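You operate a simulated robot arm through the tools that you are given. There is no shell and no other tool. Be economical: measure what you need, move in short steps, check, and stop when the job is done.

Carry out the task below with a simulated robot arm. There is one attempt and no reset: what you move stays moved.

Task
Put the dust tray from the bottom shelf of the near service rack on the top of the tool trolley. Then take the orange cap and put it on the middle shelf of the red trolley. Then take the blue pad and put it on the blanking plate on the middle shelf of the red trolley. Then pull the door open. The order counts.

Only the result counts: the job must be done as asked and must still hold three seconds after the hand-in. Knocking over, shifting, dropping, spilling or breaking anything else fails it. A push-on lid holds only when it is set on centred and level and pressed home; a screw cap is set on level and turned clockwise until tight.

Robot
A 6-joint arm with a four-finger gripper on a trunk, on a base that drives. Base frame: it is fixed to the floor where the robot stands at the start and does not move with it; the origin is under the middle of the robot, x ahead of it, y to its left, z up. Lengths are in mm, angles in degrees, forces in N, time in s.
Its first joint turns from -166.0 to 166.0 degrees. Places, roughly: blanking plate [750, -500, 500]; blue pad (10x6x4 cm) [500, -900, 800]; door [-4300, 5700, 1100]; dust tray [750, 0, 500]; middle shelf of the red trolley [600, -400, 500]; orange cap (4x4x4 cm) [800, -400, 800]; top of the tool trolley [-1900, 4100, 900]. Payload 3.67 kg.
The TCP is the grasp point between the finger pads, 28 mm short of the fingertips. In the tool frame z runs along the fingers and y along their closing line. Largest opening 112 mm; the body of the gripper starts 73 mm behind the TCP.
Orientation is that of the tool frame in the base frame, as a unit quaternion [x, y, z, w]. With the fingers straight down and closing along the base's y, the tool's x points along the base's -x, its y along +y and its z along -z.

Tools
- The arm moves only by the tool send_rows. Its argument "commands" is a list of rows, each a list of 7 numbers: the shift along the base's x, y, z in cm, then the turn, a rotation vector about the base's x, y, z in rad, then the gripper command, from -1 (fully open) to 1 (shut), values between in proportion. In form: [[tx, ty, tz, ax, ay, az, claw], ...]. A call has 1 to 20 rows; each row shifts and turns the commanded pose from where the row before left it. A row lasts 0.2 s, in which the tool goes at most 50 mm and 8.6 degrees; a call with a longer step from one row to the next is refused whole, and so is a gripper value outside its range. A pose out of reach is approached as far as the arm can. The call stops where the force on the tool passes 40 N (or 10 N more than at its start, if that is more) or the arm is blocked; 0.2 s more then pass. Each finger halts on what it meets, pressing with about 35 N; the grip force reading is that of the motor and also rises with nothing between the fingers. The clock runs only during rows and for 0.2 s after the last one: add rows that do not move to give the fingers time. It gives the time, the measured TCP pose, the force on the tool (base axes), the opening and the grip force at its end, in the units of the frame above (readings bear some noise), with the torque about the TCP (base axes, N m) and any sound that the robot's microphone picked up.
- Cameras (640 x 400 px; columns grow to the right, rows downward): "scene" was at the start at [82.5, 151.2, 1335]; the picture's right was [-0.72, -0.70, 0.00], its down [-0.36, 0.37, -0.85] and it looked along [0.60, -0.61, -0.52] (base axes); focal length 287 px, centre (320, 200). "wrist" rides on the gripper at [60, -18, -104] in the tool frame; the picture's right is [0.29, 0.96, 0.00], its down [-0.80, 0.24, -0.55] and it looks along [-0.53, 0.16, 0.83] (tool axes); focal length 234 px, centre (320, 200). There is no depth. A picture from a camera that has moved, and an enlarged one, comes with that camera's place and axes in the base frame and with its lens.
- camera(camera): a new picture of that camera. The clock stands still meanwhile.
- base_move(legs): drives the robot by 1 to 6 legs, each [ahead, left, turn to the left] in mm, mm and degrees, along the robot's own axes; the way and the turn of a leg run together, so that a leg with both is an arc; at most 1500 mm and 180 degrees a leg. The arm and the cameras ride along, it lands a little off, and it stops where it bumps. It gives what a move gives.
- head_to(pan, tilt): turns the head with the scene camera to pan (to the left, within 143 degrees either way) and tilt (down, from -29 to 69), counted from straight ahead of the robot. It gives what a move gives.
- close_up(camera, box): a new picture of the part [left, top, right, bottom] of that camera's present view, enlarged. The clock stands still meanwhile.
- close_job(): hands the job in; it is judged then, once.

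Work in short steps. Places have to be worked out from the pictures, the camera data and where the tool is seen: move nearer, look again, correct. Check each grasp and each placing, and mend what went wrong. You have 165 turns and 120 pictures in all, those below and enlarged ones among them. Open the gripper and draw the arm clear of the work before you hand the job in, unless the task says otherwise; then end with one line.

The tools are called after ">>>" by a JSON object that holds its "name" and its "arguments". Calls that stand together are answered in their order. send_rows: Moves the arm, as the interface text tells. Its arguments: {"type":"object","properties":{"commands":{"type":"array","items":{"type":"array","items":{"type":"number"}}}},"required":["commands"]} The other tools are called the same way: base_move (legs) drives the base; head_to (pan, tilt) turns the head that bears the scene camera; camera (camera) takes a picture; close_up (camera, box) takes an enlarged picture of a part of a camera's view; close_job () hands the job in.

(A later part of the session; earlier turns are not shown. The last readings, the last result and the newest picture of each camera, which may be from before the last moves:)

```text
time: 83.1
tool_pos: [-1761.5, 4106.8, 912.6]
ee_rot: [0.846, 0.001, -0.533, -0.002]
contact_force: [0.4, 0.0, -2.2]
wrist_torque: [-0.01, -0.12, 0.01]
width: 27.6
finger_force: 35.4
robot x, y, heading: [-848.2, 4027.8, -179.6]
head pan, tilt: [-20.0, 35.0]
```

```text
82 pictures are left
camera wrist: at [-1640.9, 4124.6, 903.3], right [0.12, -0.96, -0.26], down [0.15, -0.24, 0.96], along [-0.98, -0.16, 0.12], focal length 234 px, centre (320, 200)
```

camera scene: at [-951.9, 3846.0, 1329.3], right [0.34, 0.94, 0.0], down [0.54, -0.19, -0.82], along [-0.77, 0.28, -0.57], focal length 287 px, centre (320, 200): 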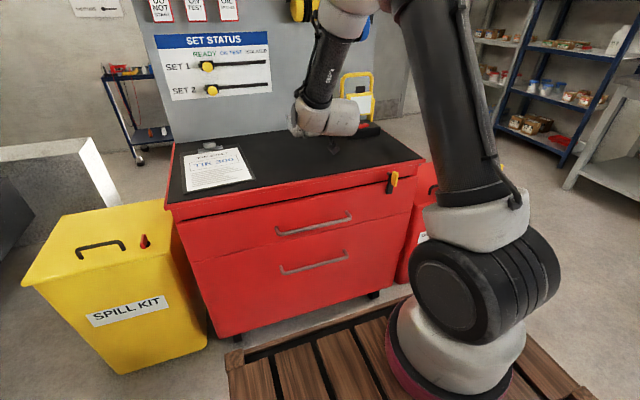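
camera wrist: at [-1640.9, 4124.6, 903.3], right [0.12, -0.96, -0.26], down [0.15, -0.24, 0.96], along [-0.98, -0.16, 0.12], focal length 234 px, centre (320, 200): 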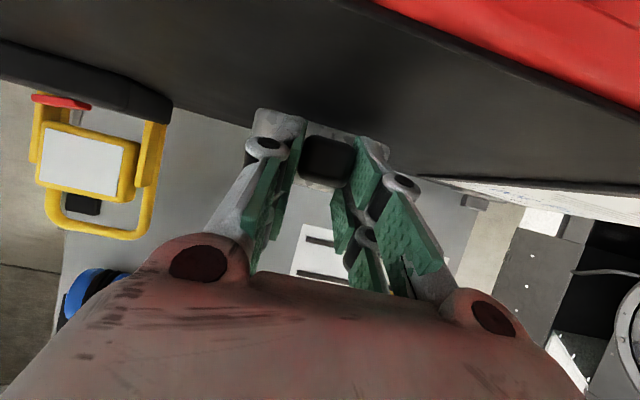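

About 20 mm seems left. I lower in 4 mm rows and check the force.

>>> {"name": "send_rows", "arguments": {"commands": [[0, 0, -0.4, 0, 0, 0, 1], [0, 0, -0.4, 0, 0, 0, 1], [0, 0, -0.4, 0, 0, 0, 1], [0, 0, -0.3, 0, 0, 0, 1], [0, 0, 0, 0, 0, 0, 1]]}}

>>> {"name": "close_up", "arguments": {"camera": "wrist", "box": [200, 60, 440, 210]}}

```text
time: 84.3
tool_pos: [-1762.2, 4106.7, 899.1]
ee_rot: [0.846, 0.001, -0.534, -0.002]
contact_force: [0.4, 0.4, 5.6]
wrist_torque: [-0.33, 0.95, -0.01]
width: 27.9
finger_force: 35.4
robot x, y, heading: [-847.6, 4033.7, -179.5]
head pan, tilt: [-20.0, 35.0]
```

```text
2.67 times, centred on (320, 135) of wrist
camera zoom: at [-1641.4, 4124.9, 889.2], right [0.12, -0.96, -0.26], down [0.16, -0.24, 0.96], along [-0.98, -0.16, 0.12], focal length 624 px, centre (320, 373)
```

zoom: 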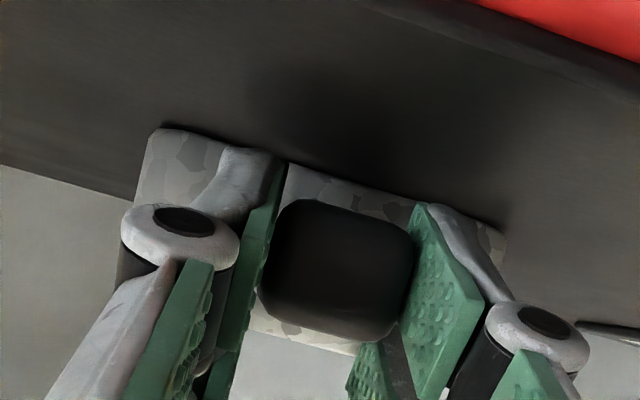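

The tray touches (force up to +6 N). I lower 2 mm more and release gently.

>>> {"name": "send_rows", "arguments": {"commands": [[0, 0, -0.2, 0, 0, 0, 1], [0, 0, 0, 0, 0, 0, 0.45], [0, 0, 0, 0, 0, 0, 0.3], [0, 0, 0, 0, 0, 0, 0.1], [0, 0, 0, 0, 0, 0, 0.0], [0, 0, 0, 0, 0, 0, 0.0]]}}

>>> {"name": "close_up", "arguments": {"camera": "wrist", "box": [200, 60, 440, 210]}}

```text
time: 85.7
tool_pos: [-1760.8, 4106.8, 896.1]
ee_rot: [0.846, 0.0, -0.533, -0.003]
contact_force: [-0.5, 0.0, 0.5]
wrist_torque: [-0.01, 0.05, -0.03]
width: 56.0
finger_force: 0.1
robot x, y, heading: [-846.4, 4028.3, -179.4]
head pan, tilt: [-20.0, 35.0]
```

```text
2.67 times, centred on (320, 135) of wrist
camera zoom: at [-1641.0, 4124.8, 886.4], right [0.12, -0.96, -0.26], down [0.15, -0.24, 0.96], along [-0.98, -0.16, 0.12], focal length 624 px, centre (320, 373)
```

zoom: 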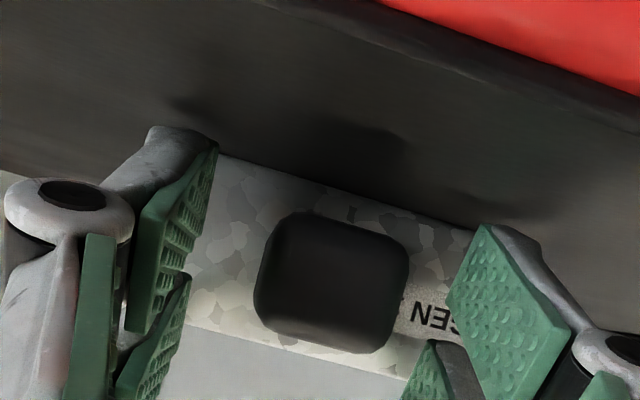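

Released, the tray sits flat. I back the base off 500 mm and check the result from the scene camera.

>>> {"name": "base_move", "arguments": {"legs": [[-500, 0, 0]]}}

>>> {"name": "head_to", "arguments": {"pan": -10, "tilt": 25}}

>>> {"name": "camera", "arguments": {"camera": "scene"}}

```text
time: 88.6
tool_pos: [-1257.2, 4108.2, 896.4]
ee_rot: [0.846, 0.002, -0.533, -0.002]
contact_force: [-0.6, 0.0, 0.6]
wrist_torque: [0.02, 0.04, -0.01]
width: 56.3
finger_force: 0.0
robot x, y, heading: [-347.6, 4033.9, -179.2]
head pan, tilt: [-20.0, 35.0]
```

```text
time: 89.3
tool_pos: [-1256.8, 4107.3, 896.6]
ee_rot: [0.846, 0.002, -0.533, -0.002]
contact_force: [0.1, -0.5, -0.3]
wrist_torque: [0.0, 0.0, 0.02]
width: 55.9
finger_force: 0.0
robot x, y, heading: [-346.8, 4034.8, -179.5]
head pan, tilt: [-10.0, 25.0]
```

```text
79 pictures are left
camera scene: at [-454.7, 3835.6, 1345.0], right [0.16, 0.99, 0.0], down [0.42, -0.07, -0.91], along [-0.89, 0.15, -0.42], focal length 287 px, centre (320, 200)
```

scene: 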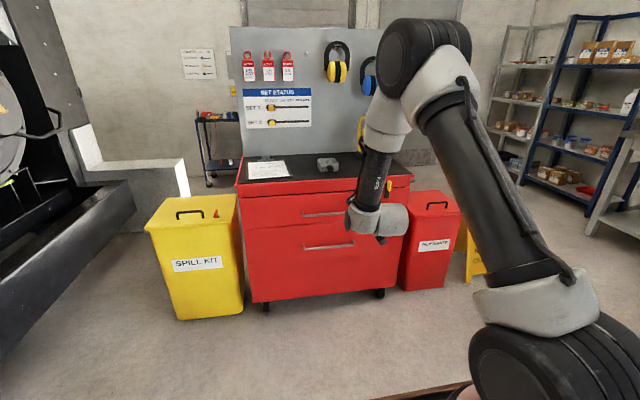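

The tray stands well on the trolley top. Now I retrace to the start area: raise the arm, turn right, and drive back along x≈-140.

>>> {"name": "send_rows", "arguments": {"commands": [[2, 0, 4, 0, 0, 0, 0], [2, 0, 4, 0, 0, 0, 0], [2, 0, 4, 0, 0, 0, 0], [3, 0, 0, 0, 0, 0, 0], [0, 0, 0, 0, 0, 0, 0]]}}

>>> {"name": "base_move", "arguments": {"legs": [[0, 0, -90], [0, -200, 0], [-1500, 0, 0], [-1500, 0, 0], [-760, 0, 0]]}}

```text
time: 90.5
tool_pos: [-1166.5, 4107.6, 1016.7]
ee_rot: [0.846, 0.002, -0.533, -0.001]
contact_force: [0.9, 0.3, 0.8]
wrist_torque: [0.01, 0.01, 0.04]
width: 56.0
finger_force: 0.1
robot x, y, heading: [-343.9, 4034.9, -179.4]
head pan, tilt: [-10.0, 25.0]
```

```text
time: 113.8
tool_pos: [-26.0, 1091.1, 1016.5]
ee_rot: [0.6, -0.597, -0.376, -0.378]
contact_force: [0.6, 0.3, -0.7]
wrist_torque: [-0.01, 0.03, -0.03]
width: 55.7
finger_force: 0.1
robot x, y, heading: [-98.5, 266.8, 90.4]
head pan, tilt: [-10.0, 25.0]
```

Now left 480, turn right to face +x, then move to about (-300, 0) in front of the rack and red trolley.

>>> {"name": "base_move", "arguments": {"legs": [[0, 480, 0], [0, 0, -90], [280, -260, 0]]}}

>>> {"name": "head_to", "arguments": {"pan": -20, "tilt": 35}}

>>> {"name": "camera", "arguments": {"camera": "scene"}}

```text
time: 122.5
tool_pos: [525.7, -68.6, 1016.0]
ee_rot: [-0.001, 0.846, -0.002, 0.533]
contact_force: [-0.2, -0.3, 0.9]
wrist_torque: [-0.01, 0.04, 0.01]
width: 56.1
finger_force: 0.0
robot x, y, heading: [-297.2, 2.6, 0.5]
head pan, tilt: [-10.0, 25.0]
```

```text
time: 123.2
tool_pos: [524.3, -70.0, 1016.0]
ee_rot: [-0.001, 0.846, -0.001, 0.533]
contact_force: [0.5, 0.0, 0.1]
wrist_torque: [0.0, 0.01, 0.01]
width: 56.0
finger_force: 0.1
robot x, y, heading: [-297.9, 4.3, 0.1]
head pan, tilt: [-20.0, 35.0]
```

```text
78 pictures are left
camera scene: at [-194.9, 192.4, 1329.3], right [-0.34, -0.94, 0.0], down [-0.54, 0.19, -0.82], along [0.77, -0.28, -0.57], focal length 287 px, centre (320, 200)
```

scene: 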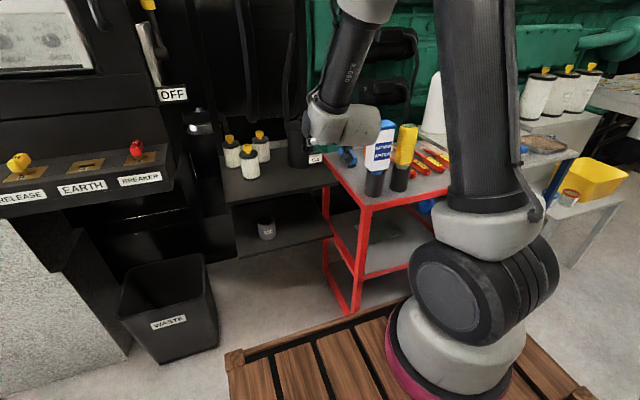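

I raise the arm, point the tool down above the trolley and look with the wrist camera.

>>> {"name": "send_rows", "arguments": {"commands": [[0, 0, 4, 0, 0.126, 0, -1], [0, 0, 4, 0, 0.126, 0, -1], [0, 0, 4, 0, 0.126, 0, -1], [0, -4, 0, 0, 0.126, 0, -1], [0, -4, 0, 0, 0.126, 0, -1], [1, -4, 0, 0, 0.126, 0, -1], [1, -4, 0, 0, 0.126, 0, -1], [1, -4, 0, 0, 0.126, 0, -1], [1, -2, 0, 0, 0.126, 0, -1], [0, 0, 0, 0, 0, 0, -1]]}}

>>> {"name": "camera", "arguments": {"camera": "wrist"}}

>>> {"name": "camera", "arguments": {"camera": "scene"}}

```text
time: 125.4
tool_pos: [569.0, -307.6, 1084.4]
ee_rot: [-0.002, 0.996, 0.013, 0.089]
contact_force: [-0.5, -0.8, -0.2]
wrist_torque: [0.01, -0.02, 0.0]
width: 112.3
finger_force: 0.1
out of reach, approached as far as the arm can: row 2, 3
robot x, y, heading: [-295.5, 1.1, 0.5]
head pan, tilt: [-20.0, 35.0]
```

```text
77 pictures are left
camera wrist: at [492.6, -328.6, 1175.1], right [-0.29, 0.96, -0.03], down [0.69, 0.23, 0.69], along [0.67, 0.18, -0.72], focal length 234 px, centre (320, 200)
```

wrist: 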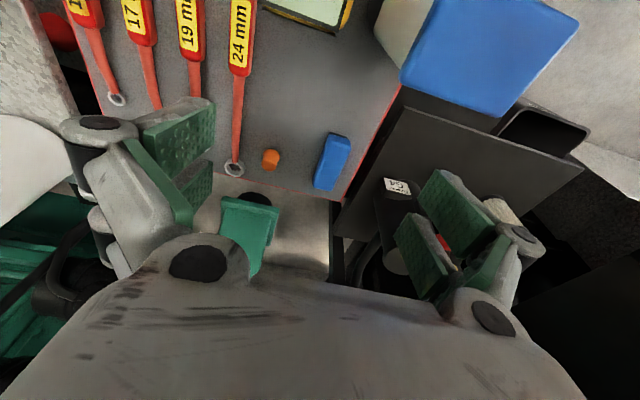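

```text
76 pictures are left
camera scene: at [-195.0, 192.3, 1329.3], right [-0.34, -0.94, 0.0], down [-0.54, 0.19, -0.82], along [0.77, -0.28, -0.57], focal length 287 px, centre (320, 200)
```

scene: 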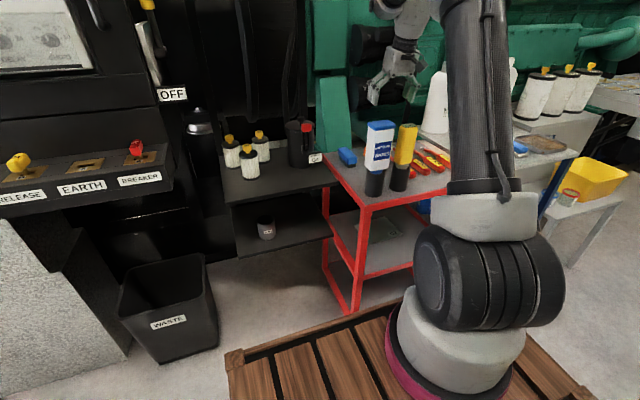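

Triangulation puts the cap at about (764,-355,810) and the pad at (725,-246,820). The bottles at x≈500 reach z≈1035, so I approach with the tool at 60° pitch over the cap.

>>> {"name": "send_rows", "arguments": {"commands": [[3, -1.2, 0, 0, -0.117, 0, -0.1], [3, -1.2, 0, 0, -0.117, 0, -0.1], [3, -1.2, 0, 0, -0.117, 0, -0.1], [1, -0.4, -4, 0, 0, 0, -0.1], [1, -0.4, -4, 0, 0, 0, -0.1], [1, -0.4, -4, 0, 0, 0, -0.1], [0, 0, 0, 0, 0, 0, -0.1]]}}

>>> {"name": "camera", "arguments": {"camera": "wrist"}}

>>> {"name": "camera", "arguments": {"camera": "scene"}}

```text
time: 127.0
tool_pos: [690.3, -355.0, 962.7]
ee_rot: [-0.006, 0.965, 0.013, 0.262]
contact_force: [1.0, 0.2, 0.5]
wrist_torque: [0.03, -0.01, 0.0]
width: 61.6
finger_force: 0.1
robot x, y, heading: [-301.1, 7.9, 0.3]
head pan, tilt: [-20.0, 35.0]
```

```text
75 pictures are left
camera wrist: at [586.1, -376.0, 1022.6], right [-0.26, 0.96, -0.12], down [0.4, 0.23, 0.89], along [0.88, 0.18, -0.45], focal length 234 px, centre (320, 200)
```

wrist: 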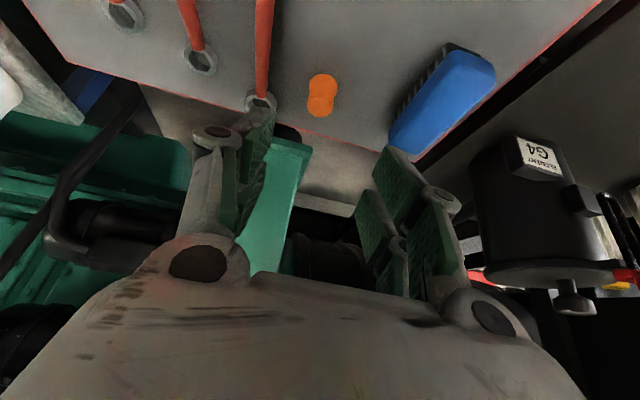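

```text
74 pictures are left
camera scene: at [-195.0, 192.3, 1329.3], right [-0.34, -0.94, 0.0], down [-0.54, 0.19, -0.82], along [0.77, -0.28, -0.57], focal length 287 px, centre (320, 200)
```

scene: 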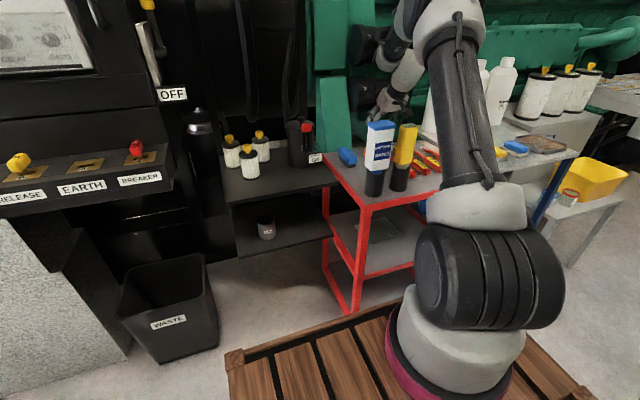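

The cap comes out at (758,-356), base z≈797. I go down most of the way along the tool and check alignment.

>>> {"name": "send_rows", "arguments": {"commands": [[1.3, 0, -2.4, 0, 0, 0, 0.05], [1.3, 0, -2.4, 0, 0, 0, 0.05], [1.3, 0, -2.4, 0, 0, 0, 0.05], [0.9, 0, -1.8, 0, 0, 0, 0.05], [0, 0, 0, 0, 0, 0, 0.05]]}}

>>> {"name": "camera", "arguments": {"camera": "wrist"}}

```text
time: 128.2
tool_pos: [737.2, -354.8, 873.7]
ee_rot: [-0.005, 0.965, 0.013, 0.262]
contact_force: [0.5, 0.7, 0.6]
wrist_torque: [0.03, 0.01, 0.0]
width: 53.2
finger_force: 0.1
robot x, y, heading: [-298.6, 6.1, 0.5]
head pan, tilt: [-20.0, 35.0]
```

```text
73 pictures are left
camera wrist: at [634.2, -375.9, 932.2], right [-0.26, 0.96, -0.12], down [0.4, 0.23, 0.89], along [0.88, 0.18, -0.45], focal length 234 px, centre (320, 200)
```

wrist: 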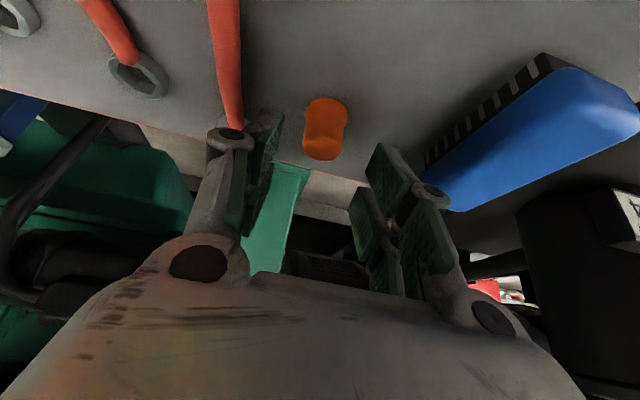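

The cap refines to (757,-357) with its base at z≈799, and the wrench lies clear at y≈-424. I go down to TCP (752,-356,837) and close.

>>> {"name": "send_rows", "arguments": {"commands": [[0.7, -0.1, -1.3, 0, 0, 0, 0.05], [0.5, -0.1, -1.2, 0, 0, 0, 0.05], [0.3, 0, -1.1, 0, 0, 0, 0.05], [0, 0, 0, 0, 0, 0, 0.05], [0, 0, 0, 0, 0, 0, 0.5], [0, 0, 0, 0, 0, 0, 1], [0, 0, 0, 0, 0, 0, 1]]}}

>>> {"name": "camera", "arguments": {"camera": "wrist"}}

```text
time: 129.8
tool_pos: [751.5, -357.0, 837.5]
ee_rot: [-0.005, 0.965, 0.013, 0.261]
contact_force: [1.1, 0.1, -0.7]
wrist_torque: [0.0, -0.01, -0.03]
width: 25.5
finger_force: 35.0
robot x, y, heading: [-294.0, 5.2, 0.2]
head pan, tilt: [-20.0, 35.0]
```

```text
72 pictures are left
camera wrist: at [649.2, -377.6, 896.3], right [-0.26, 0.96, -0.12], down [0.4, 0.23, 0.89], along [0.88, 0.18, -0.45], focal length 234 px, centre (320, 200)
```

wrist: 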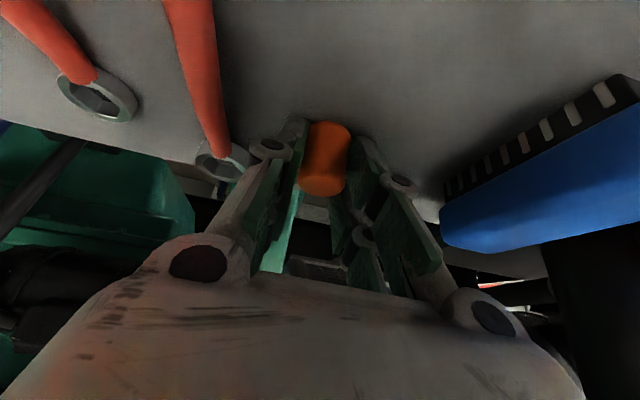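

The cap is held (25.5 mm). I lift it clear and look closely at the middle shelf meanwhile.

>>> {"name": "send_rows", "arguments": {"commands": [[0, 0, 1.5, 0, 0, 0, 1], [-0.5, 0, 3, 0, 0, 0, 1], [-1, 0, 4, 0, 0, 0, 1], [-1, 0, 4, 0, 0, 0, 1], [-1, 0, 4, 0, 0, 0, 1], [-1, 0, 4, 0, 0, 0, 1], [-1, 0, 4, 0, 0, 0, 1], [-1, 0, 4, 0, 0, 0, 1], [0, 0, 0, 0, 0, 0, 1]]}}

>>> {"name": "close_up", "arguments": {"camera": "scene", "box": [300, 110, 460, 310]}}

>>> {"name": "camera", "arguments": {"camera": "wrist"}}

```text
time: 131.8
tool_pos: [686.7, -356.0, 1122.6]
ee_rot: [-0.006, 0.965, 0.014, 0.261]
contact_force: [0.2, -0.1, 0.2]
wrist_torque: [0.0, -0.02, 0.01]
width: 25.1
finger_force: 34.8
robot x, y, heading: [-295.2, 3.7, 0.2]
head pan, tilt: [-20.0, 35.0]
```

```text
2.00 times, centred on (380, 210) of scene
camera zoom: at [-194.8, 192.2, 1329.3], right [-0.34, -0.94, 0.0], down [-0.54, 0.19, -0.82], along [0.77, -0.28, -0.57], focal length 574 px, centre (200, 180)
```

zoom: 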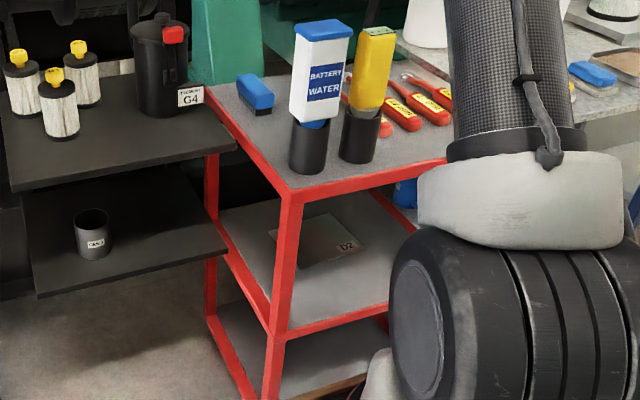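

```text
70 pictures are left
camera wrist: at [584.1, -376.7, 1181.8], right [-0.26, 0.96, -0.12], down [0.41, 0.23, 0.89], along [0.88, 0.18, -0.45], focal length 234 px, centre (320, 200)
```

wrist: 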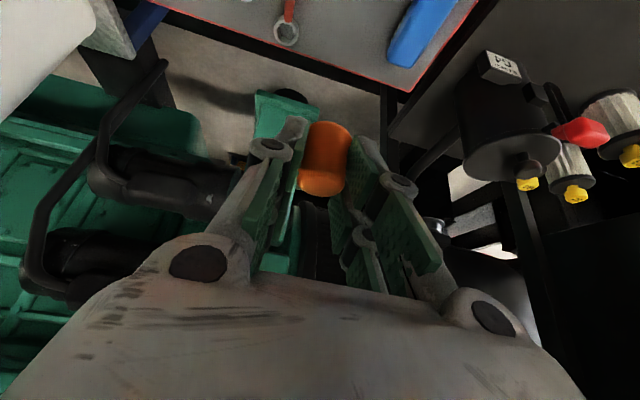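

The plate D2 lies on the middle shelf at about x 580–745, y -315..-490. I will set the cap left of that, near the front. I back the base 300 mm to bring the arm out over the bottles.

>>> {"name": "base_move", "arguments": {"legs": [[-300, 0, 0]]}}

>>> {"name": "send_rows", "arguments": {"commands": [[-2, 2, 0, 0, -0.087, 0, 1], [-2, 2, 0, 0, -0.087, 0, 1], [-1.5, 2, -4, 0, 0, 0, 1], [0, 1, -4, 0, 0, 0, 1], [0, 0, -4, 0, 0, 0, 1], [0, 0, -4, 0, 0, 0, 1], [0, 0, -4, 0, 0, 0, 1], [0, 0, -4, 0, 0, 0, 1], [0, 0, -4, 0, 0, 0, 1], [0, 0, -4, 0, 0, 0, 1], [0, 0, -4, 0, 0, 0, 1], [0, 0, 0, 0, 0, 0, 1]]}}

>>> {"name": "camera", "arguments": {"camera": "wrist"}}

>>> {"name": "camera", "arguments": {"camera": "scene"}}

```text
time: 133.8
tool_pos: [391.4, -355.1, 1124.7]
ee_rot: [-0.006, 0.965, 0.014, 0.262]
contact_force: [0.7, 0.4, -0.4]
wrist_torque: [0.01, 0.03, 0.02]
width: 25.2
finger_force: 35.6
robot x, y, heading: [-597.2, 7.2, 0.4]
head pan, tilt: [-20.0, 35.0]
```

```text
time: 136.4
tool_pos: [337.4, -284.8, 762.6]
ee_rot: [-0.008, 0.939, 0.013, 0.344]
contact_force: [-0.5, -0.5, -0.4]
wrist_torque: [0.02, 0.01, 0.02]
width: 24.8
finger_force: 35.1
robot x, y, heading: [-594.9, 3.9, 0.3]
head pan, tilt: [-20.0, 35.0]
```

```text
69 pictures are left
camera wrist: at [225.7, -306.4, 802.7], right [-0.24, 0.96, -0.17], down [0.24, 0.23, 0.94], along [0.94, 0.19, -0.29], focal length 234 px, centre (320, 200)
```

wrist: 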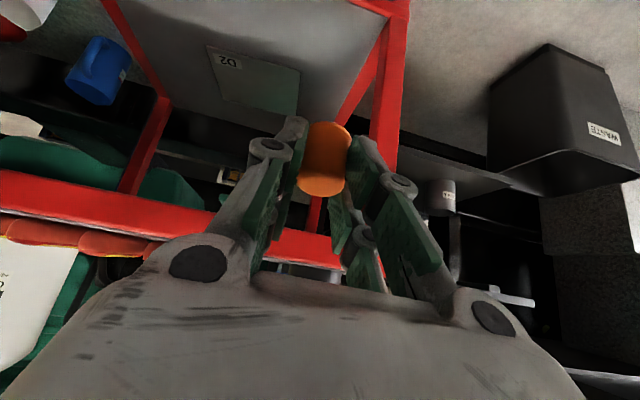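

```text
68 pictures are left
camera scene: at [-491.2, 190.3, 1329.3], right [-0.33, -0.94, 0.0], down [-0.54, 0.19, -0.82], along [0.77, -0.27, -0.57], focal length 287 px, centre (320, 200)
```

scene: 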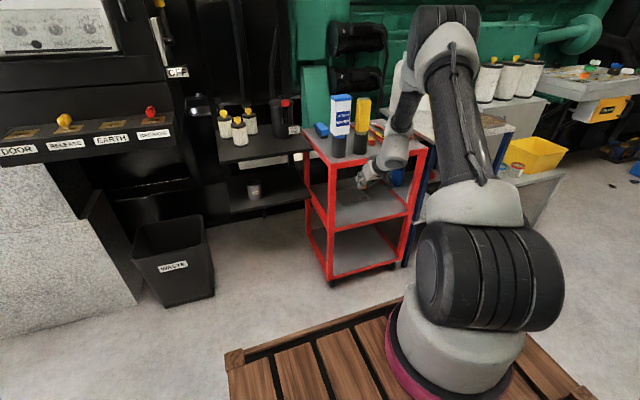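

The middle shelf works out at z≈435 and the plate at about x 615–785, y -318..-493. I restore the pitch so that the cap is level, and lower in front of the opening.

>>> {"name": "send_rows", "arguments": {"commands": [[0, 0, -4, 0, 0.085, 0, 1], [0, 0, -4, 0, 0.085, 0, 1], [0, 0, -4, 0, 0, 0, 1], [0, 0, -4, 0, 0, 0, 1], [0, 0, -4, 0, 0, 0, 1], [0, 0, -4, 0, 0, 0, 1], [0, 0, 0, 0, 0, 0, 1]]}}

>>> {"name": "camera", "arguments": {"camera": "wrist"}}

>>> {"name": "close_up", "arguments": {"camera": "scene", "box": [280, 80, 480, 280]}}

```text
time: 138.0
tool_pos: [336.1, -286.5, 522.4]
ee_rot: [-0.006, 0.965, 0.014, 0.263]
contact_force: [-0.5, 1.0, 0.1]
wrist_torque: [0.01, 0.01, 0.01]
width: 25.1
finger_force: 34.9
robot x, y, heading: [-589.3, 4.6, 0.3]
head pan, tilt: [-20.0, 35.0]
```

```text
67 pictures are left
camera wrist: at [233.4, -308.0, 580.4], right [-0.27, 0.96, -0.12], down [0.4, 0.23, 0.89], along [0.88, 0.19, -0.44], focal length 234 px, centre (320, 200)
```

wrist: 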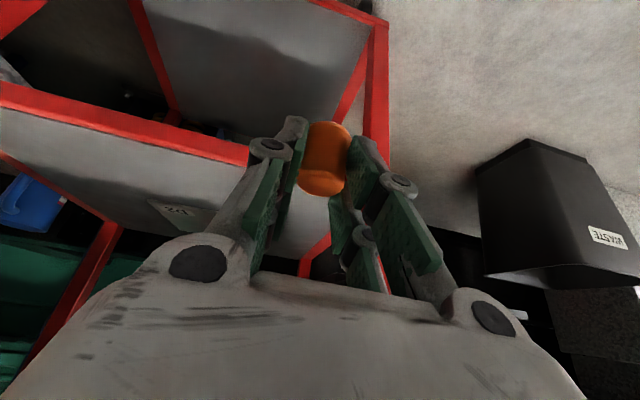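

```text
2.00 times, centred on (380, 180) of scene
camera zoom: at [-491.2, 190.3, 1329.3], right [-0.33, -0.94, 0.0], down [-0.54, 0.19, -0.82], along [0.77, -0.27, -0.57], focal length 574 px, centre (200, 240)
```

zoom: 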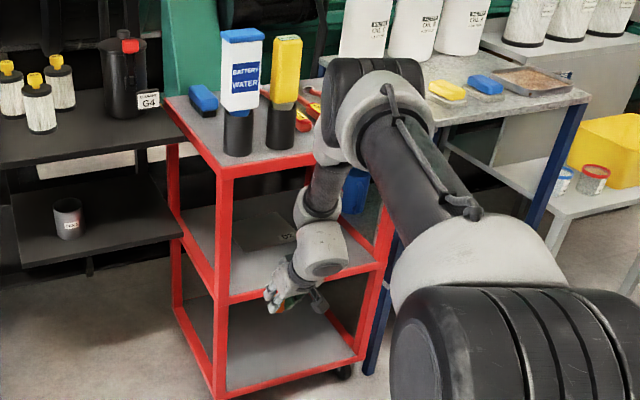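

Two views now put the shelf's front edge at x≈427, z≈466, and the plate at x 581–735. I raise 25 mm and drive the base ahead 155 mm to enter.

>>> {"name": "send_rows", "arguments": {"commands": [[0, 0, 2.5, 0, 0, 0, 1], [0, 0, 0, 0, 0, 0, 1]]}}

>>> {"name": "base_move", "arguments": {"legs": [[155, 0, 0]]}}

>>> {"name": "camera", "arguments": {"camera": "wrist"}}

>>> {"name": "camera", "arguments": {"camera": "scene"}}

```text
time: 138.6
tool_pos: [335.5, -286.3, 547.4]
ee_rot: [-0.005, 0.965, 0.013, 0.263]
contact_force: [0.4, 0.5, -0.8]
wrist_torque: [0.02, 0.03, 0.02]
width: 25.0
finger_force: 35.2
robot x, y, heading: [-594.5, 3.8, 0.7]
head pan, tilt: [-20.0, 35.0]
```

```text
time: 140.0
tool_pos: [488.4, -286.8, 548.7]
ee_rot: [-0.005, 0.965, 0.013, 0.263]
contact_force: [0.3, 0.1, -0.9]
wrist_torque: [-0.02, -0.01, 0.02]
width: 24.8
finger_force: 35.2
robot x, y, heading: [-436.6, 4.4, 0.2]
head pan, tilt: [-20.0, 35.0]
```

```text
65 pictures are left
camera wrist: at [386.1, -308.0, 606.6], right [-0.26, 0.96, -0.12], down [0.4, 0.23, 0.89], along [0.88, 0.18, -0.44], focal length 234 px, centre (320, 200)
```

wrist: 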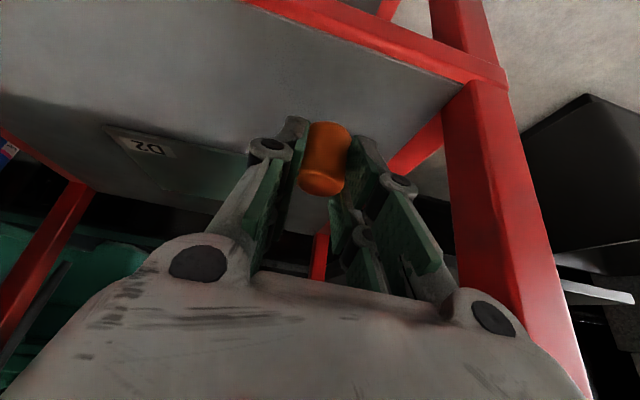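

```text
64 pictures are left
camera scene: at [-337.8, 191.2, 1329.4], right [-0.34, -0.94, 0.0], down [-0.54, 0.19, -0.82], along [0.77, -0.27, -0.57], focal length 287 px, centre (320, 200)
```

scene: 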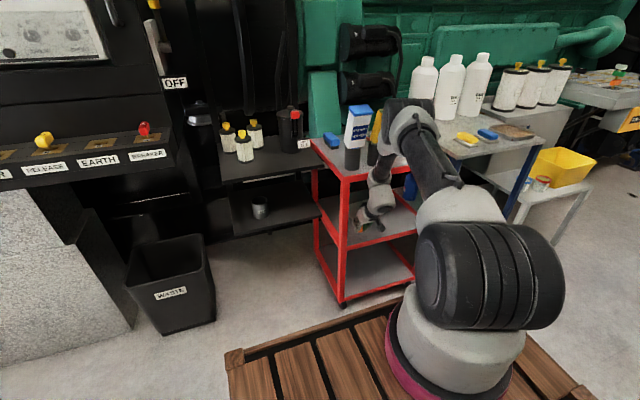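

The cap is inside, clear of the post. I lower in small rows watching for contact.

>>> {"name": "send_rows", "arguments": {"commands": [[0, 0, -0.5, 0, 0, 0, 1], [0, 0, -0.5, 0, 0, 0, 1], [0, 0, -0.5, 0, 0, 0, 1], [0, 0, 0, 0, 0, 0, 1]]}}

>>> {"name": "close_up", "arguments": {"camera": "wrist", "box": [200, 60, 440, 210]}}

```text
time: 141.0
tool_pos: [488.9, -287.3, 533.9]
ee_rot: [-0.004, 0.965, 0.012, 0.263]
contact_force: [-0.1, 0.2, -0.2]
wrist_torque: [0.0, 0.0, -0.02]
width: 24.4
finger_force: 34.7
robot x, y, heading: [-438.2, 7.7, 0.5]
head pan, tilt: [-20.0, 35.0]
```

```text
2.67 times, centred on (320, 135) of wrist
camera zoom: at [384.9, -308.7, 592.2], right [-0.26, 0.96, -0.12], down [0.4, 0.22, 0.89], along [0.88, 0.18, -0.44], focal length 624 px, centre (320, 373)
```

zoom: 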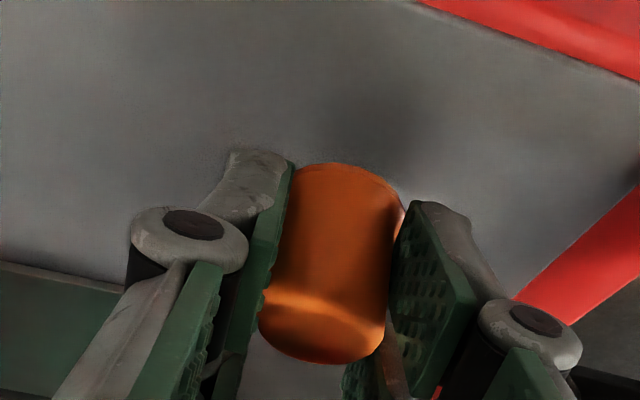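

No contact yet. I continue down.

>>> {"name": "send_rows", "arguments": {"commands": [[0, 0, -0.4, 0, 0, 0, 1], [0, 0, -0.4, 0, 0, 0, 1], [0, 0, -0.3, 0, 0, 0, 1], [0, 0, -0.3, 0, 0, 0, 1], [0, 0, 0, 0, 0, 0, 1]]}}

>>> {"name": "close_up", "arguments": {"camera": "wrist", "box": [200, 60, 440, 210]}}

```text
time: 142.2
tool_pos: [489.6, -286.0, 518.4]
ee_rot: [-0.004, 0.965, 0.012, 0.262]
contact_force: [0.2, 0.5, -0.7]
wrist_torque: [0.04, 0.02, 0.01]
width: 25.0
finger_force: 35.1
robot x, y, heading: [-438.6, 5.7, 0.2]
head pan, tilt: [-20.0, 35.0]
```

```text
2.67 times, centred on (320, 135) of wrist
camera zoom: at [385.7, -307.2, 576.6], right [-0.26, 0.96, -0.12], down [0.4, 0.23, 0.89], along [0.88, 0.18, -0.45], focal length 624 px, centre (320, 373)
```

zoom: 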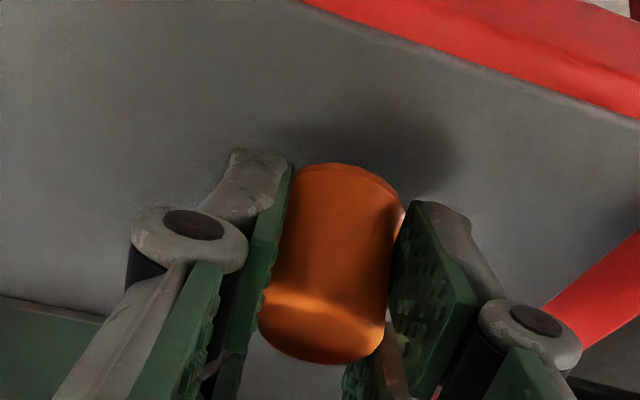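

The shadow is closing in on the base of the cap. I go on down in small rows.

>>> {"name": "send_rows", "arguments": {"commands": [[0, 0, -0.4, 0, 0, 0, 1], [0, 0, -0.4, 0, 0, 0, 1], [0, 0, -0.3, 0, 0, 0, 1], [0, 0, -0.2, 0, 0, 0, 1], [0, 0, 0, 0, 0, 0, 1]]}}

>>> {"name": "close_up", "arguments": {"camera": "wrist", "box": [200, 60, 440, 210]}}

```text
time: 143.4
tool_pos: [489.0, -287.1, 505.4]
ee_rot: [-0.003, 0.965, 0.014, 0.263]
contact_force: [-1.2, -0.8, 3.7]
wrist_torque: [-0.04, 0.08, 0.02]
width: 24.7
finger_force: 35.0
robot x, y, heading: [-439.1, 9.9, 0.4]
head pan, tilt: [-20.0, 35.0]
```

```text
2.67 times, centred on (320, 135) of wrist
camera zoom: at [385.7, -308.2, 564.1], right [-0.26, 0.96, -0.12], down [0.4, 0.22, 0.89], along [0.88, 0.18, -0.44], focal length 624 px, centre (320, 373)
```

zoom: 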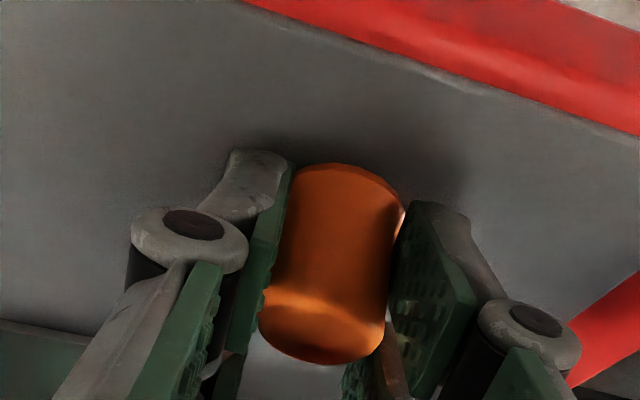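

Contact at TCP z≈505 (shelf ≈467). I release gently.

>>> {"name": "send_rows", "arguments": {"commands": [[0, 0, 0, 0, 0, 0, 0.5], [0, 0, 0, 0, 0, 0, 0.35], [0, 0, 0, 0, 0, 0, 0.1], [0, 0, 0, 0, 0, 0, 0.1], [0, 0, 0, 0, 0, 0, 0.1]]}}

>>> {"name": "close_up", "arguments": {"camera": "wrist", "box": [200, 60, 440, 210]}}

```text
time: 144.6
tool_pos: [488.8, -285.8, 504.8]
ee_rot: [-0.004, 0.965, 0.013, 0.263]
contact_force: [-0.7, -0.7, -0.2]
wrist_torque: [-0.01, 0.0, -0.04]
width: 50.3
finger_force: 0.1
robot x, y, heading: [-440.9, 5.6, 0.7]
head pan, tilt: [-20.0, 35.0]
```

```text
2.67 times, centred on (320, 135) of wrist
camera zoom: at [385.8, -308.1, 563.9], right [-0.26, 0.96, -0.12], down [0.4, 0.22, 0.89], along [0.88, 0.18, -0.44], focal length 624 px, centre (320, 373)
```

zoom: 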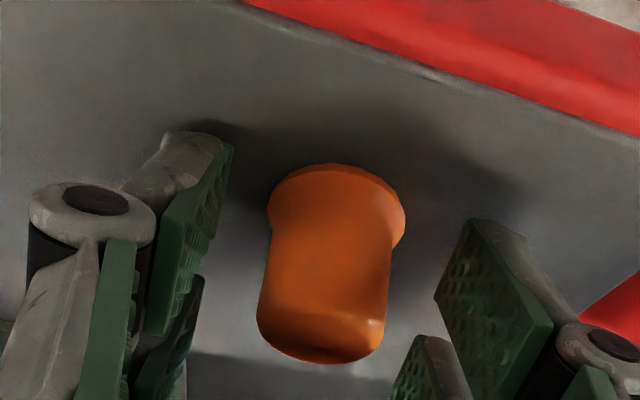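

The cap stands upright. I draw back along the tool, back the base off, and raise the arm above the bottles.

>>> {"name": "send_rows", "arguments": {"commands": [[-1, 0, 1.7, 0, 0, 0, 0.1], [-1, 0, 1.7, 0, 0, 0, 0.1], [-0.8, 0, 1.5, 0, 0, 0, 0.1], [0, 0, 0, 0, 0, 0, 0.1]]}}

>>> {"name": "base_move", "arguments": {"legs": [[-155, 0, 0]]}}

>>> {"name": "send_rows", "arguments": {"commands": [[0, 0, 4, 0, 0, 0, 0.1], [0, 0, 4, 0, 0, 0, 0.1], [0, 0, 4, 0, 0, 0, 0.1], [0, 0, 4, 0, 0, 0, 0.1], [0, 0, 4, 0, 0, 0, 0.1], [0, 0, 4, 0, 0, 0, 0.1], [0, 0, 4, 0, 0, 0, 0.1], [0, 0, 4, 0, 0, 0, 0.1], [0, 0, 4, 0, 0, 0, 0.1], [0, 0, 4, 0, 0, 0, 0.1], [0, 0, 4, 0, 0, 0, 0.1], [0, 0, 4, 0, 0, 0, 0.1], [0, 0, 4, 0, 0, 0, 0.1], [0, 0, 4, 0, 0, 0, 0.1], [0, 0, 2, 0, 0, 0, 0.1], [0, 0, 0, 0, 0, 0, 0.1]]}}

>>> {"name": "close_up", "arguments": {"camera": "scene", "box": [280, 80, 480, 280]}}

```text
time: 145.6
tool_pos: [464.5, -287.2, 554.8]
ee_rot: [-0.004, 0.965, 0.013, 0.263]
contact_force: [-0.2, 0.5, 0.0]
wrist_torque: [-0.02, 0.0, 0.01]
width: 50.5
finger_force: 0.0
robot x, y, heading: [-438.0, 6.0, 0.3]
head pan, tilt: [-20.0, 35.0]
```

```text
time: 147.0
tool_pos: [306.1, -289.4, 553.7]
ee_rot: [-0.004, 0.965, 0.013, 0.262]
contact_force: [0.2, 0.1, -0.8]
wrist_torque: [0.02, -0.02, 0.0]
width: 50.5
finger_force: 0.1
robot x, y, heading: [-594.9, 3.0, 0.5]
head pan, tilt: [-20.0, 35.0]
```

```text
time: 150.4
tool_pos: [306.0, -288.4, 1134.5]
ee_rot: [-0.003, 0.965, 0.013, 0.263]
contact_force: [0.4, -0.1, -0.1]
wrist_torque: [0.0, 0.01, -0.02]
width: 50.8
finger_force: 0.0
robot x, y, heading: [-593.2, 3.2, 0.4]
head pan, tilt: [-20.0, 35.0]
```

```text
2.00 times, centred on (380, 180) of scene
camera zoom: at [-491.6, 190.1, 1329.3], right [-0.34, -0.94, 0.0], down [-0.54, 0.19, -0.82], along [0.77, -0.28, -0.57], focal length 574 px, centre (200, 240)
```

zoom: 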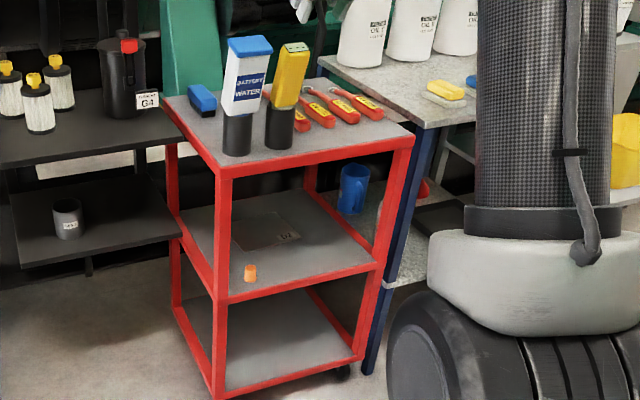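

The cap stands on the middle shelf. The bottles look a bit different, and a second blue pad lies on the table to the right, so I enlarge both.

>>> {"name": "close_up", "arguments": {"camera": "scene", "box": [350, 90, 430, 165]}}

>>> {"name": "head_to", "arguments": {"pan": -45, "tilt": 25}}

>>> {"name": "camera", "arguments": {"camera": "scene"}}

```text
5.33 times, centred on (390, 128) of scene
camera zoom: at [-491.6, 190.1, 1329.3], right [-0.34, -0.94, 0.0], down [-0.54, 0.19, -0.82], along [0.77, -0.28, -0.57], focal length 1532 px, centre (-53, 587)
```

zoom: 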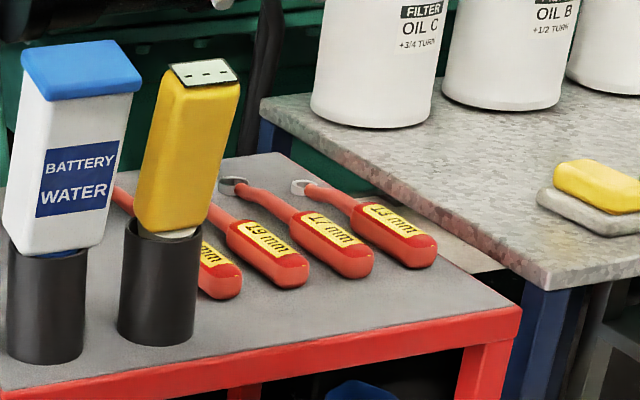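

```text
time: 151.3
tool_pos: [305.6, -288.2, 1134.2]
ee_rot: [-0.003, 0.965, 0.012, 0.262]
contact_force: [-0.3, -0.8, 0.4]
wrist_torque: [0.02, -0.01, -0.02]
width: 50.5
finger_force: 0.2
robot x, y, heading: [-590.0, 2.1, 0.5]
head pan, tilt: [-45.0, 25.0]
```

```text
57 pictures are left
camera scene: at [-509.0, 155.0, 1345.0], right [-0.7, -0.71, 0.0], down [-0.3, 0.3, -0.91], along [0.65, -0.64, -0.42], focal length 287 px, centre (320, 200)
```

scene: 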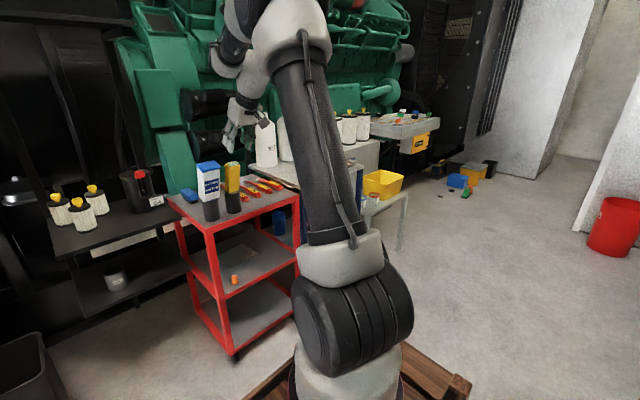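

The bottles still stand in their cups. The item on the trolley top is a brush; the blue pad is the block on the table to the right, near (560,-950). I retract the arm, then go to a free spot and turn right to drive down between the trolley and the floor cover.

>>> {"name": "send_rows", "arguments": {"commands": [[-4, 0, 0, 0, 0, 0, 0.1], [-4, 0, 0, 0, 0, 0, 0.1], [-4, 0, 0, 0, 0, 0, 0.1], [-4, 0, 0, 0, 0, 0, 0.1], [-4, 0, 0, 0, 0, 0, 0.1], [0, 0, 0, 0, 0, 0, 0.1]]}}

>>> {"name": "base_move", "arguments": {"legs": [[0, 170, 0], [490, 0, 0], [0, 0, -90]]}}

>>> {"name": "head_to", "arguments": {"pan": 20, "tilt": 35}}

>>> {"name": "camera", "arguments": {"camera": "scene"}}

```text
time: 152.7
tool_pos: [105.6, -288.7, 1131.9]
ee_rot: [-0.004, 0.965, 0.013, 0.262]
contact_force: [0.2, 0.3, -0.5]
wrist_torque: [0.0, -0.02, 0.01]
width: 50.5
finger_force: 0.1
robot x, y, heading: [-597.2, 1.3, 0.1]
head pan, tilt: [-45.0, 25.0]
```

```text
time: 160.5
tool_pos: [-404.6, -516.6, 1134.1]
ee_rot: [0.683, 0.681, -0.177, 0.194]
contact_force: [-0.1, -0.5, 0.2]
wrist_torque: [-0.01, 0.02, 0.01]
width: 50.7
finger_force: 0.1
robot x, y, heading: [-107.5, 177.5, -90.5]
head pan, tilt: [-45.0, 25.0]
```

```text
time: 161.9
tool_pos: [-405.8, -517.4, 1133.6]
ee_rot: [0.684, 0.68, -0.177, 0.194]
contact_force: [0.1, -0.1, -0.8]
wrist_torque: [0.02, 0.05, 0.01]
width: 50.6
finger_force: 0.0
robot x, y, heading: [-100.5, 180.8, -90.5]
head pan, tilt: [20.0, 35.0]
```

```text
56 pictures are left
camera scene: at [139.8, 73.8, 1329.3], right [-0.94, -0.34, 0.0], down [-0.19, 0.54, -0.82], along [0.27, -0.77, -0.57], focal length 287 px, centre (320, 200)
```

scene: 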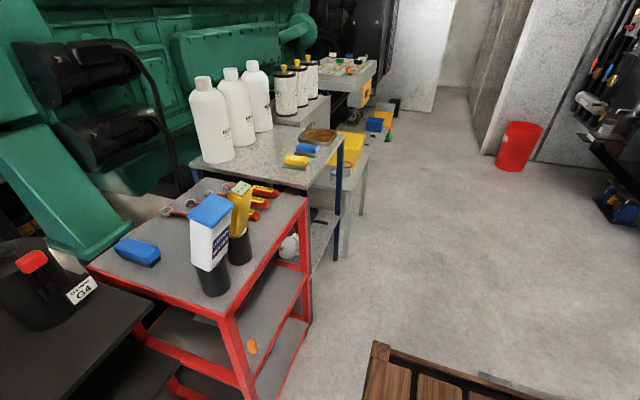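

A clear view: the blue pad is on the table beyond the trolley. I enlarge it.

>>> {"name": "close_up", "arguments": {"camera": "scene", "box": [250, 110, 370, 185]}}

```text
5.33 times, centred on (310, 148) of scene
camera zoom: at [139.8, 73.8, 1329.3], right [-0.94, -0.34, 0.0], down [-0.19, 0.54, -0.82], along [0.27, -0.77, -0.57], focal length 1532 px, centre (373, 480)
```

zoom: 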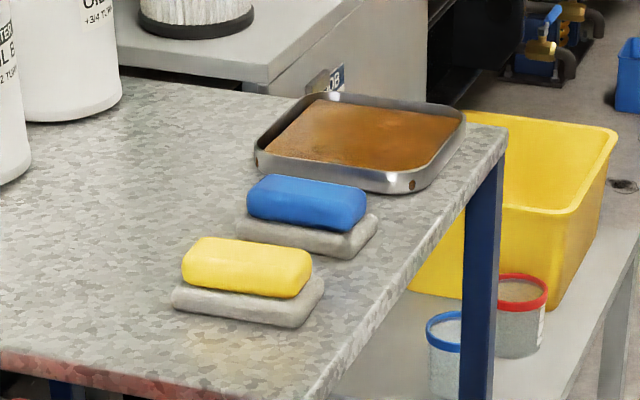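

The pad (blue top on a grey layer, long side along x) spans about x 505–605, y≈-945, with about 60 mm free to the pan. I drive around to stand in front of that table, facing +x.

>>> {"name": "base_move", "arguments": {"legs": [[0, 185, 0], [1330, 0, 0], [0, -400, 0], [0, 0, 90]]}}

>>> {"name": "head_to", "arguments": {"pan": 0, "tilt": 35}}

>>> {"name": "camera", "arguments": {"camera": "scene"}}

```text
time: 173.9
tool_pos: [-22.8, -1874.0, 1132.0]
ee_rot: [0.375, 0.889, -0.09, 0.246]
contact_force: [0.6, -0.1, 0.1]
wrist_torque: [0.05, 0.01, 0.05]
width: 50.3
finger_force: 0.1
robot x, y, heading: [-296.3, -1167.1, -45.8]
head pan, tilt: [20.0, 35.0]
stopped in leg 4: the robot was blocked; the commanded pose is now the measured one
```

```text
time: 174.7
tool_pos: [-22.2, -1873.5, 1132.3]
ee_rot: [0.375, 0.89, -0.089, 0.244]
contact_force: [0.0, 0.3, 0.3]
wrist_torque: [-0.02, -0.02, -0.02]
width: 50.1
finger_force: 0.1
robot x, y, heading: [-295.2, -1163.2, -46.0]
head pan, tilt: [0.0, 35.0]
```

```text
54 pictures are left
camera scene: at [-65.3, -1092.9, 1329.3], right [-0.72, -0.7, 0.0], down [-0.4, 0.41, -0.82], along [0.57, -0.59, -0.57], focal length 287 px, centre (320, 200)
```

scene: 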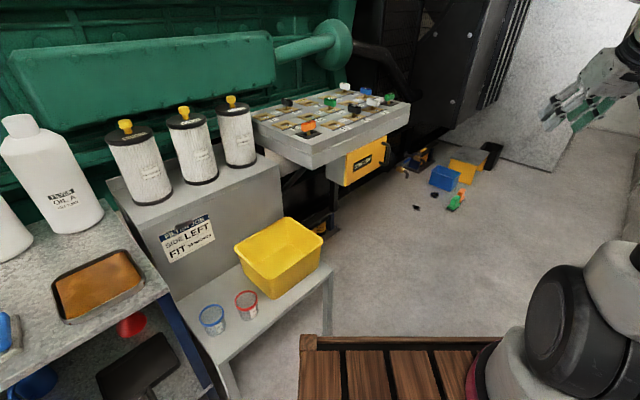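

The rear corner met the floor cover again (it reaches to y≈-700). I move away from it, finish the turn and then shift left to y≈-1000.

>>> {"name": "base_move", "arguments": {"legs": [[170, -110, 0], [0, 0, 46], [0, 330, 0]]}}

>>> {"name": "head_to", "arguments": {"pan": -5, "tilt": 35}}

>>> {"name": "camera", "arguments": {"camera": "scene"}}

```text
time: 180.2
tool_pos: [441.8, -1329.9, 1131.9]
ee_rot: [0.003, 0.965, 0.012, 0.261]
contact_force: [0.4, 0.0, -0.4]
wrist_torque: [-0.02, 0.01, 0.02]
width: 50.4
finger_force: 0.1
robot x, y, heading: [-254.1, -1029.9, -0.4]
head pan, tilt: [0.0, 35.0]
```

```text
time: 180.8
tool_pos: [443.4, -1330.4, 1131.6]
ee_rot: [0.003, 0.965, 0.011, 0.263]
contact_force: [0.2, 0.5, 0.3]
wrist_torque: [-0.01, 0.02, -0.02]
width: 50.5
finger_force: 0.1
robot x, y, heading: [-252.8, -1030.1, -0.2]
head pan, tilt: [-5.0, 35.0]
```

```text
53 pictures are left
camera scene: at [-144.6, -822.3, 1329.3], right [-0.09, -1.0, 0.0], down [-0.57, 0.05, -0.82], along [0.82, -0.08, -0.57], focal length 287 px, centre (320, 200)
```

scene: 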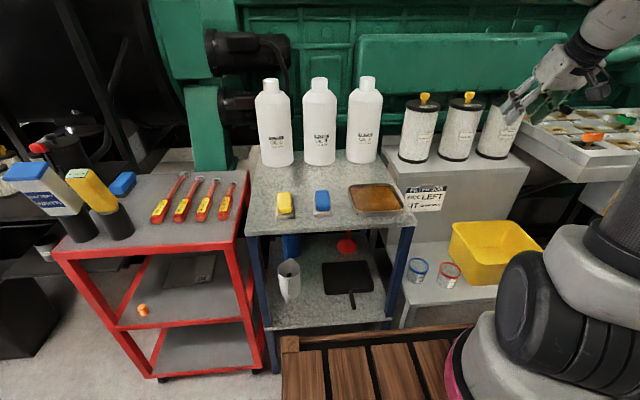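

Good view: the pad is near (554,-900), with free space around it. I back up 150 mm and bring the arm in front of it, pitched about 30°.

>>> {"name": "base_move", "arguments": {"legs": [[-150, 0, 0]]}}

>>> {"name": "send_rows", "arguments": {"commands": [[1, 3.9, 0, 0, -0.105, 0, -0.5], [1, 3.9, 0, 0, -0.105, 0, -0.5], [1, 3.9, 0, 0, -0.105, 0, -0.5], [1, 3.9, 0, 0, -0.105, 0, -0.5], [1, 3.9, 0, 0, -0.105, 0, -0.5], [1, 3.9, -2, 0, 0, 0, -0.5], [1, 3.9, -3, 0, 0, 0, -0.5], [1, 3.9, -3, 0, 0, 0, -0.5], [1, 3.9, -3, 0, 0, 0, -0.5], [0, 3.9, -4, 0, 0, 0, -0.5], [0, 3.9, -4, 0, 0, 0, -0.5], [0, 0, 0, 0, 0, 0, -0.5]]}}

>>> {"name": "camera", "arguments": {"camera": "wrist"}}

```text
time: 182.2
tool_pos: [291.5, -1330.1, 1131.1]
ee_rot: [0.002, 0.965, 0.012, 0.262]
contact_force: [0.0, 0.0, -0.5]
wrist_torque: [-0.01, -0.03, 0.04]
width: 50.4
finger_force: 0.2
robot x, y, heading: [-403.5, -1028.6, -0.2]
head pan, tilt: [-5.0, 35.0]
```

```text
refused: row 7 steps farther than a row can; nothing moved
```

```text
52 pictures are left
camera wrist: at [188.2, -1349.7, 1190.1], right [-0.25, 0.96, -0.12], down [0.41, 0.22, 0.89], along [0.88, 0.17, -0.45], focal length 234 px, centre (320, 200)
```

wrist: 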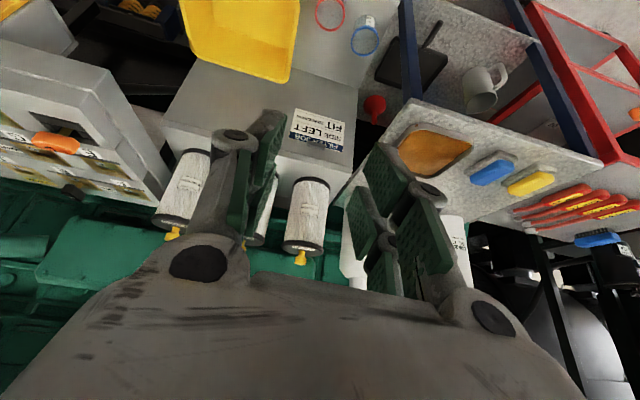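

A row was too long, so I resend it with shorter rows.

>>> {"name": "send_rows", "arguments": {"commands": [[1, 3.9, 0, 0, -0.105, 0, -0.5], [1, 3.9, 0, 0, -0.105, 0, -0.5], [1, 3.9, 0, 0, -0.105, 0, -0.5], [1, 3.9, 0, 0, -0.105, 0, -0.5], [1, 3.9, 0, 0, -0.105, 0, -0.5], [1, 3.9, 0, 0, 0, 0, -0.5], [1, 3.9, 0, 0, 0, 0, -0.5], [1, 3.9, 0, 0, 0, 0, -0.5], [1, 3.9, 0, 0, 0, 0, -0.5], [0, 3.9, -2, 0, 0, 0, -0.5], [0, 3.9, -2, 0, 0, 0, -0.5], [0, 0, -4, 0, 0, 0, -0.5], [0, 0, -4, 0, 0, 0, -0.5], [0, 0, -4, 0, 0, 0, -0.5], [0, 0, -3, 0, 0, 0, -0.5], [0, 0, 0, 0, 0, 0, -0.5]]}}

>>> {"name": "camera", "arguments": {"camera": "wrist"}}

```text
time: 185.6
tool_pos: [372.6, -1096.2, 967.2]
ee_rot: [0.001, 0.865, 0.018, 0.501]
contact_force: [-0.8, 0.5, 0.4]
wrist_torque: [0.0, 0.02, -0.02]
width: 84.1
finger_force: 0.0
out of reach, approached as far as the arm can: row 8, 9, 10, 11, 12, 13, 14, 15
robot x, y, heading: [-403.7, -1029.4, -0.3]
head pan, tilt: [-5.0, 35.0]
```

```text
51 pictures are left
camera wrist: at [253.2, -1114.9, 966.9], right [-0.16, 0.96, -0.22], down [-0.09, 0.21, 0.97], along [0.98, 0.17, 0.05], focal length 234 px, centre (320, 200)
```

wrist: 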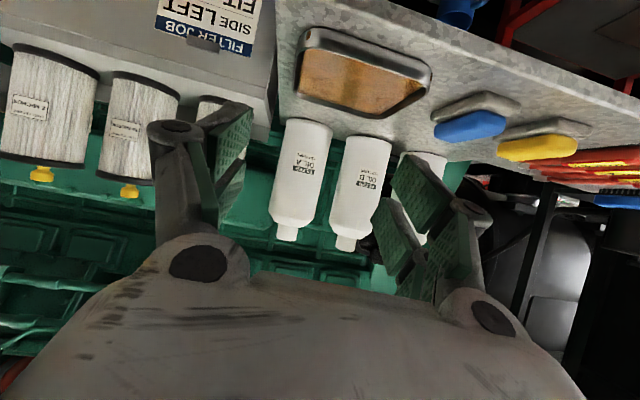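

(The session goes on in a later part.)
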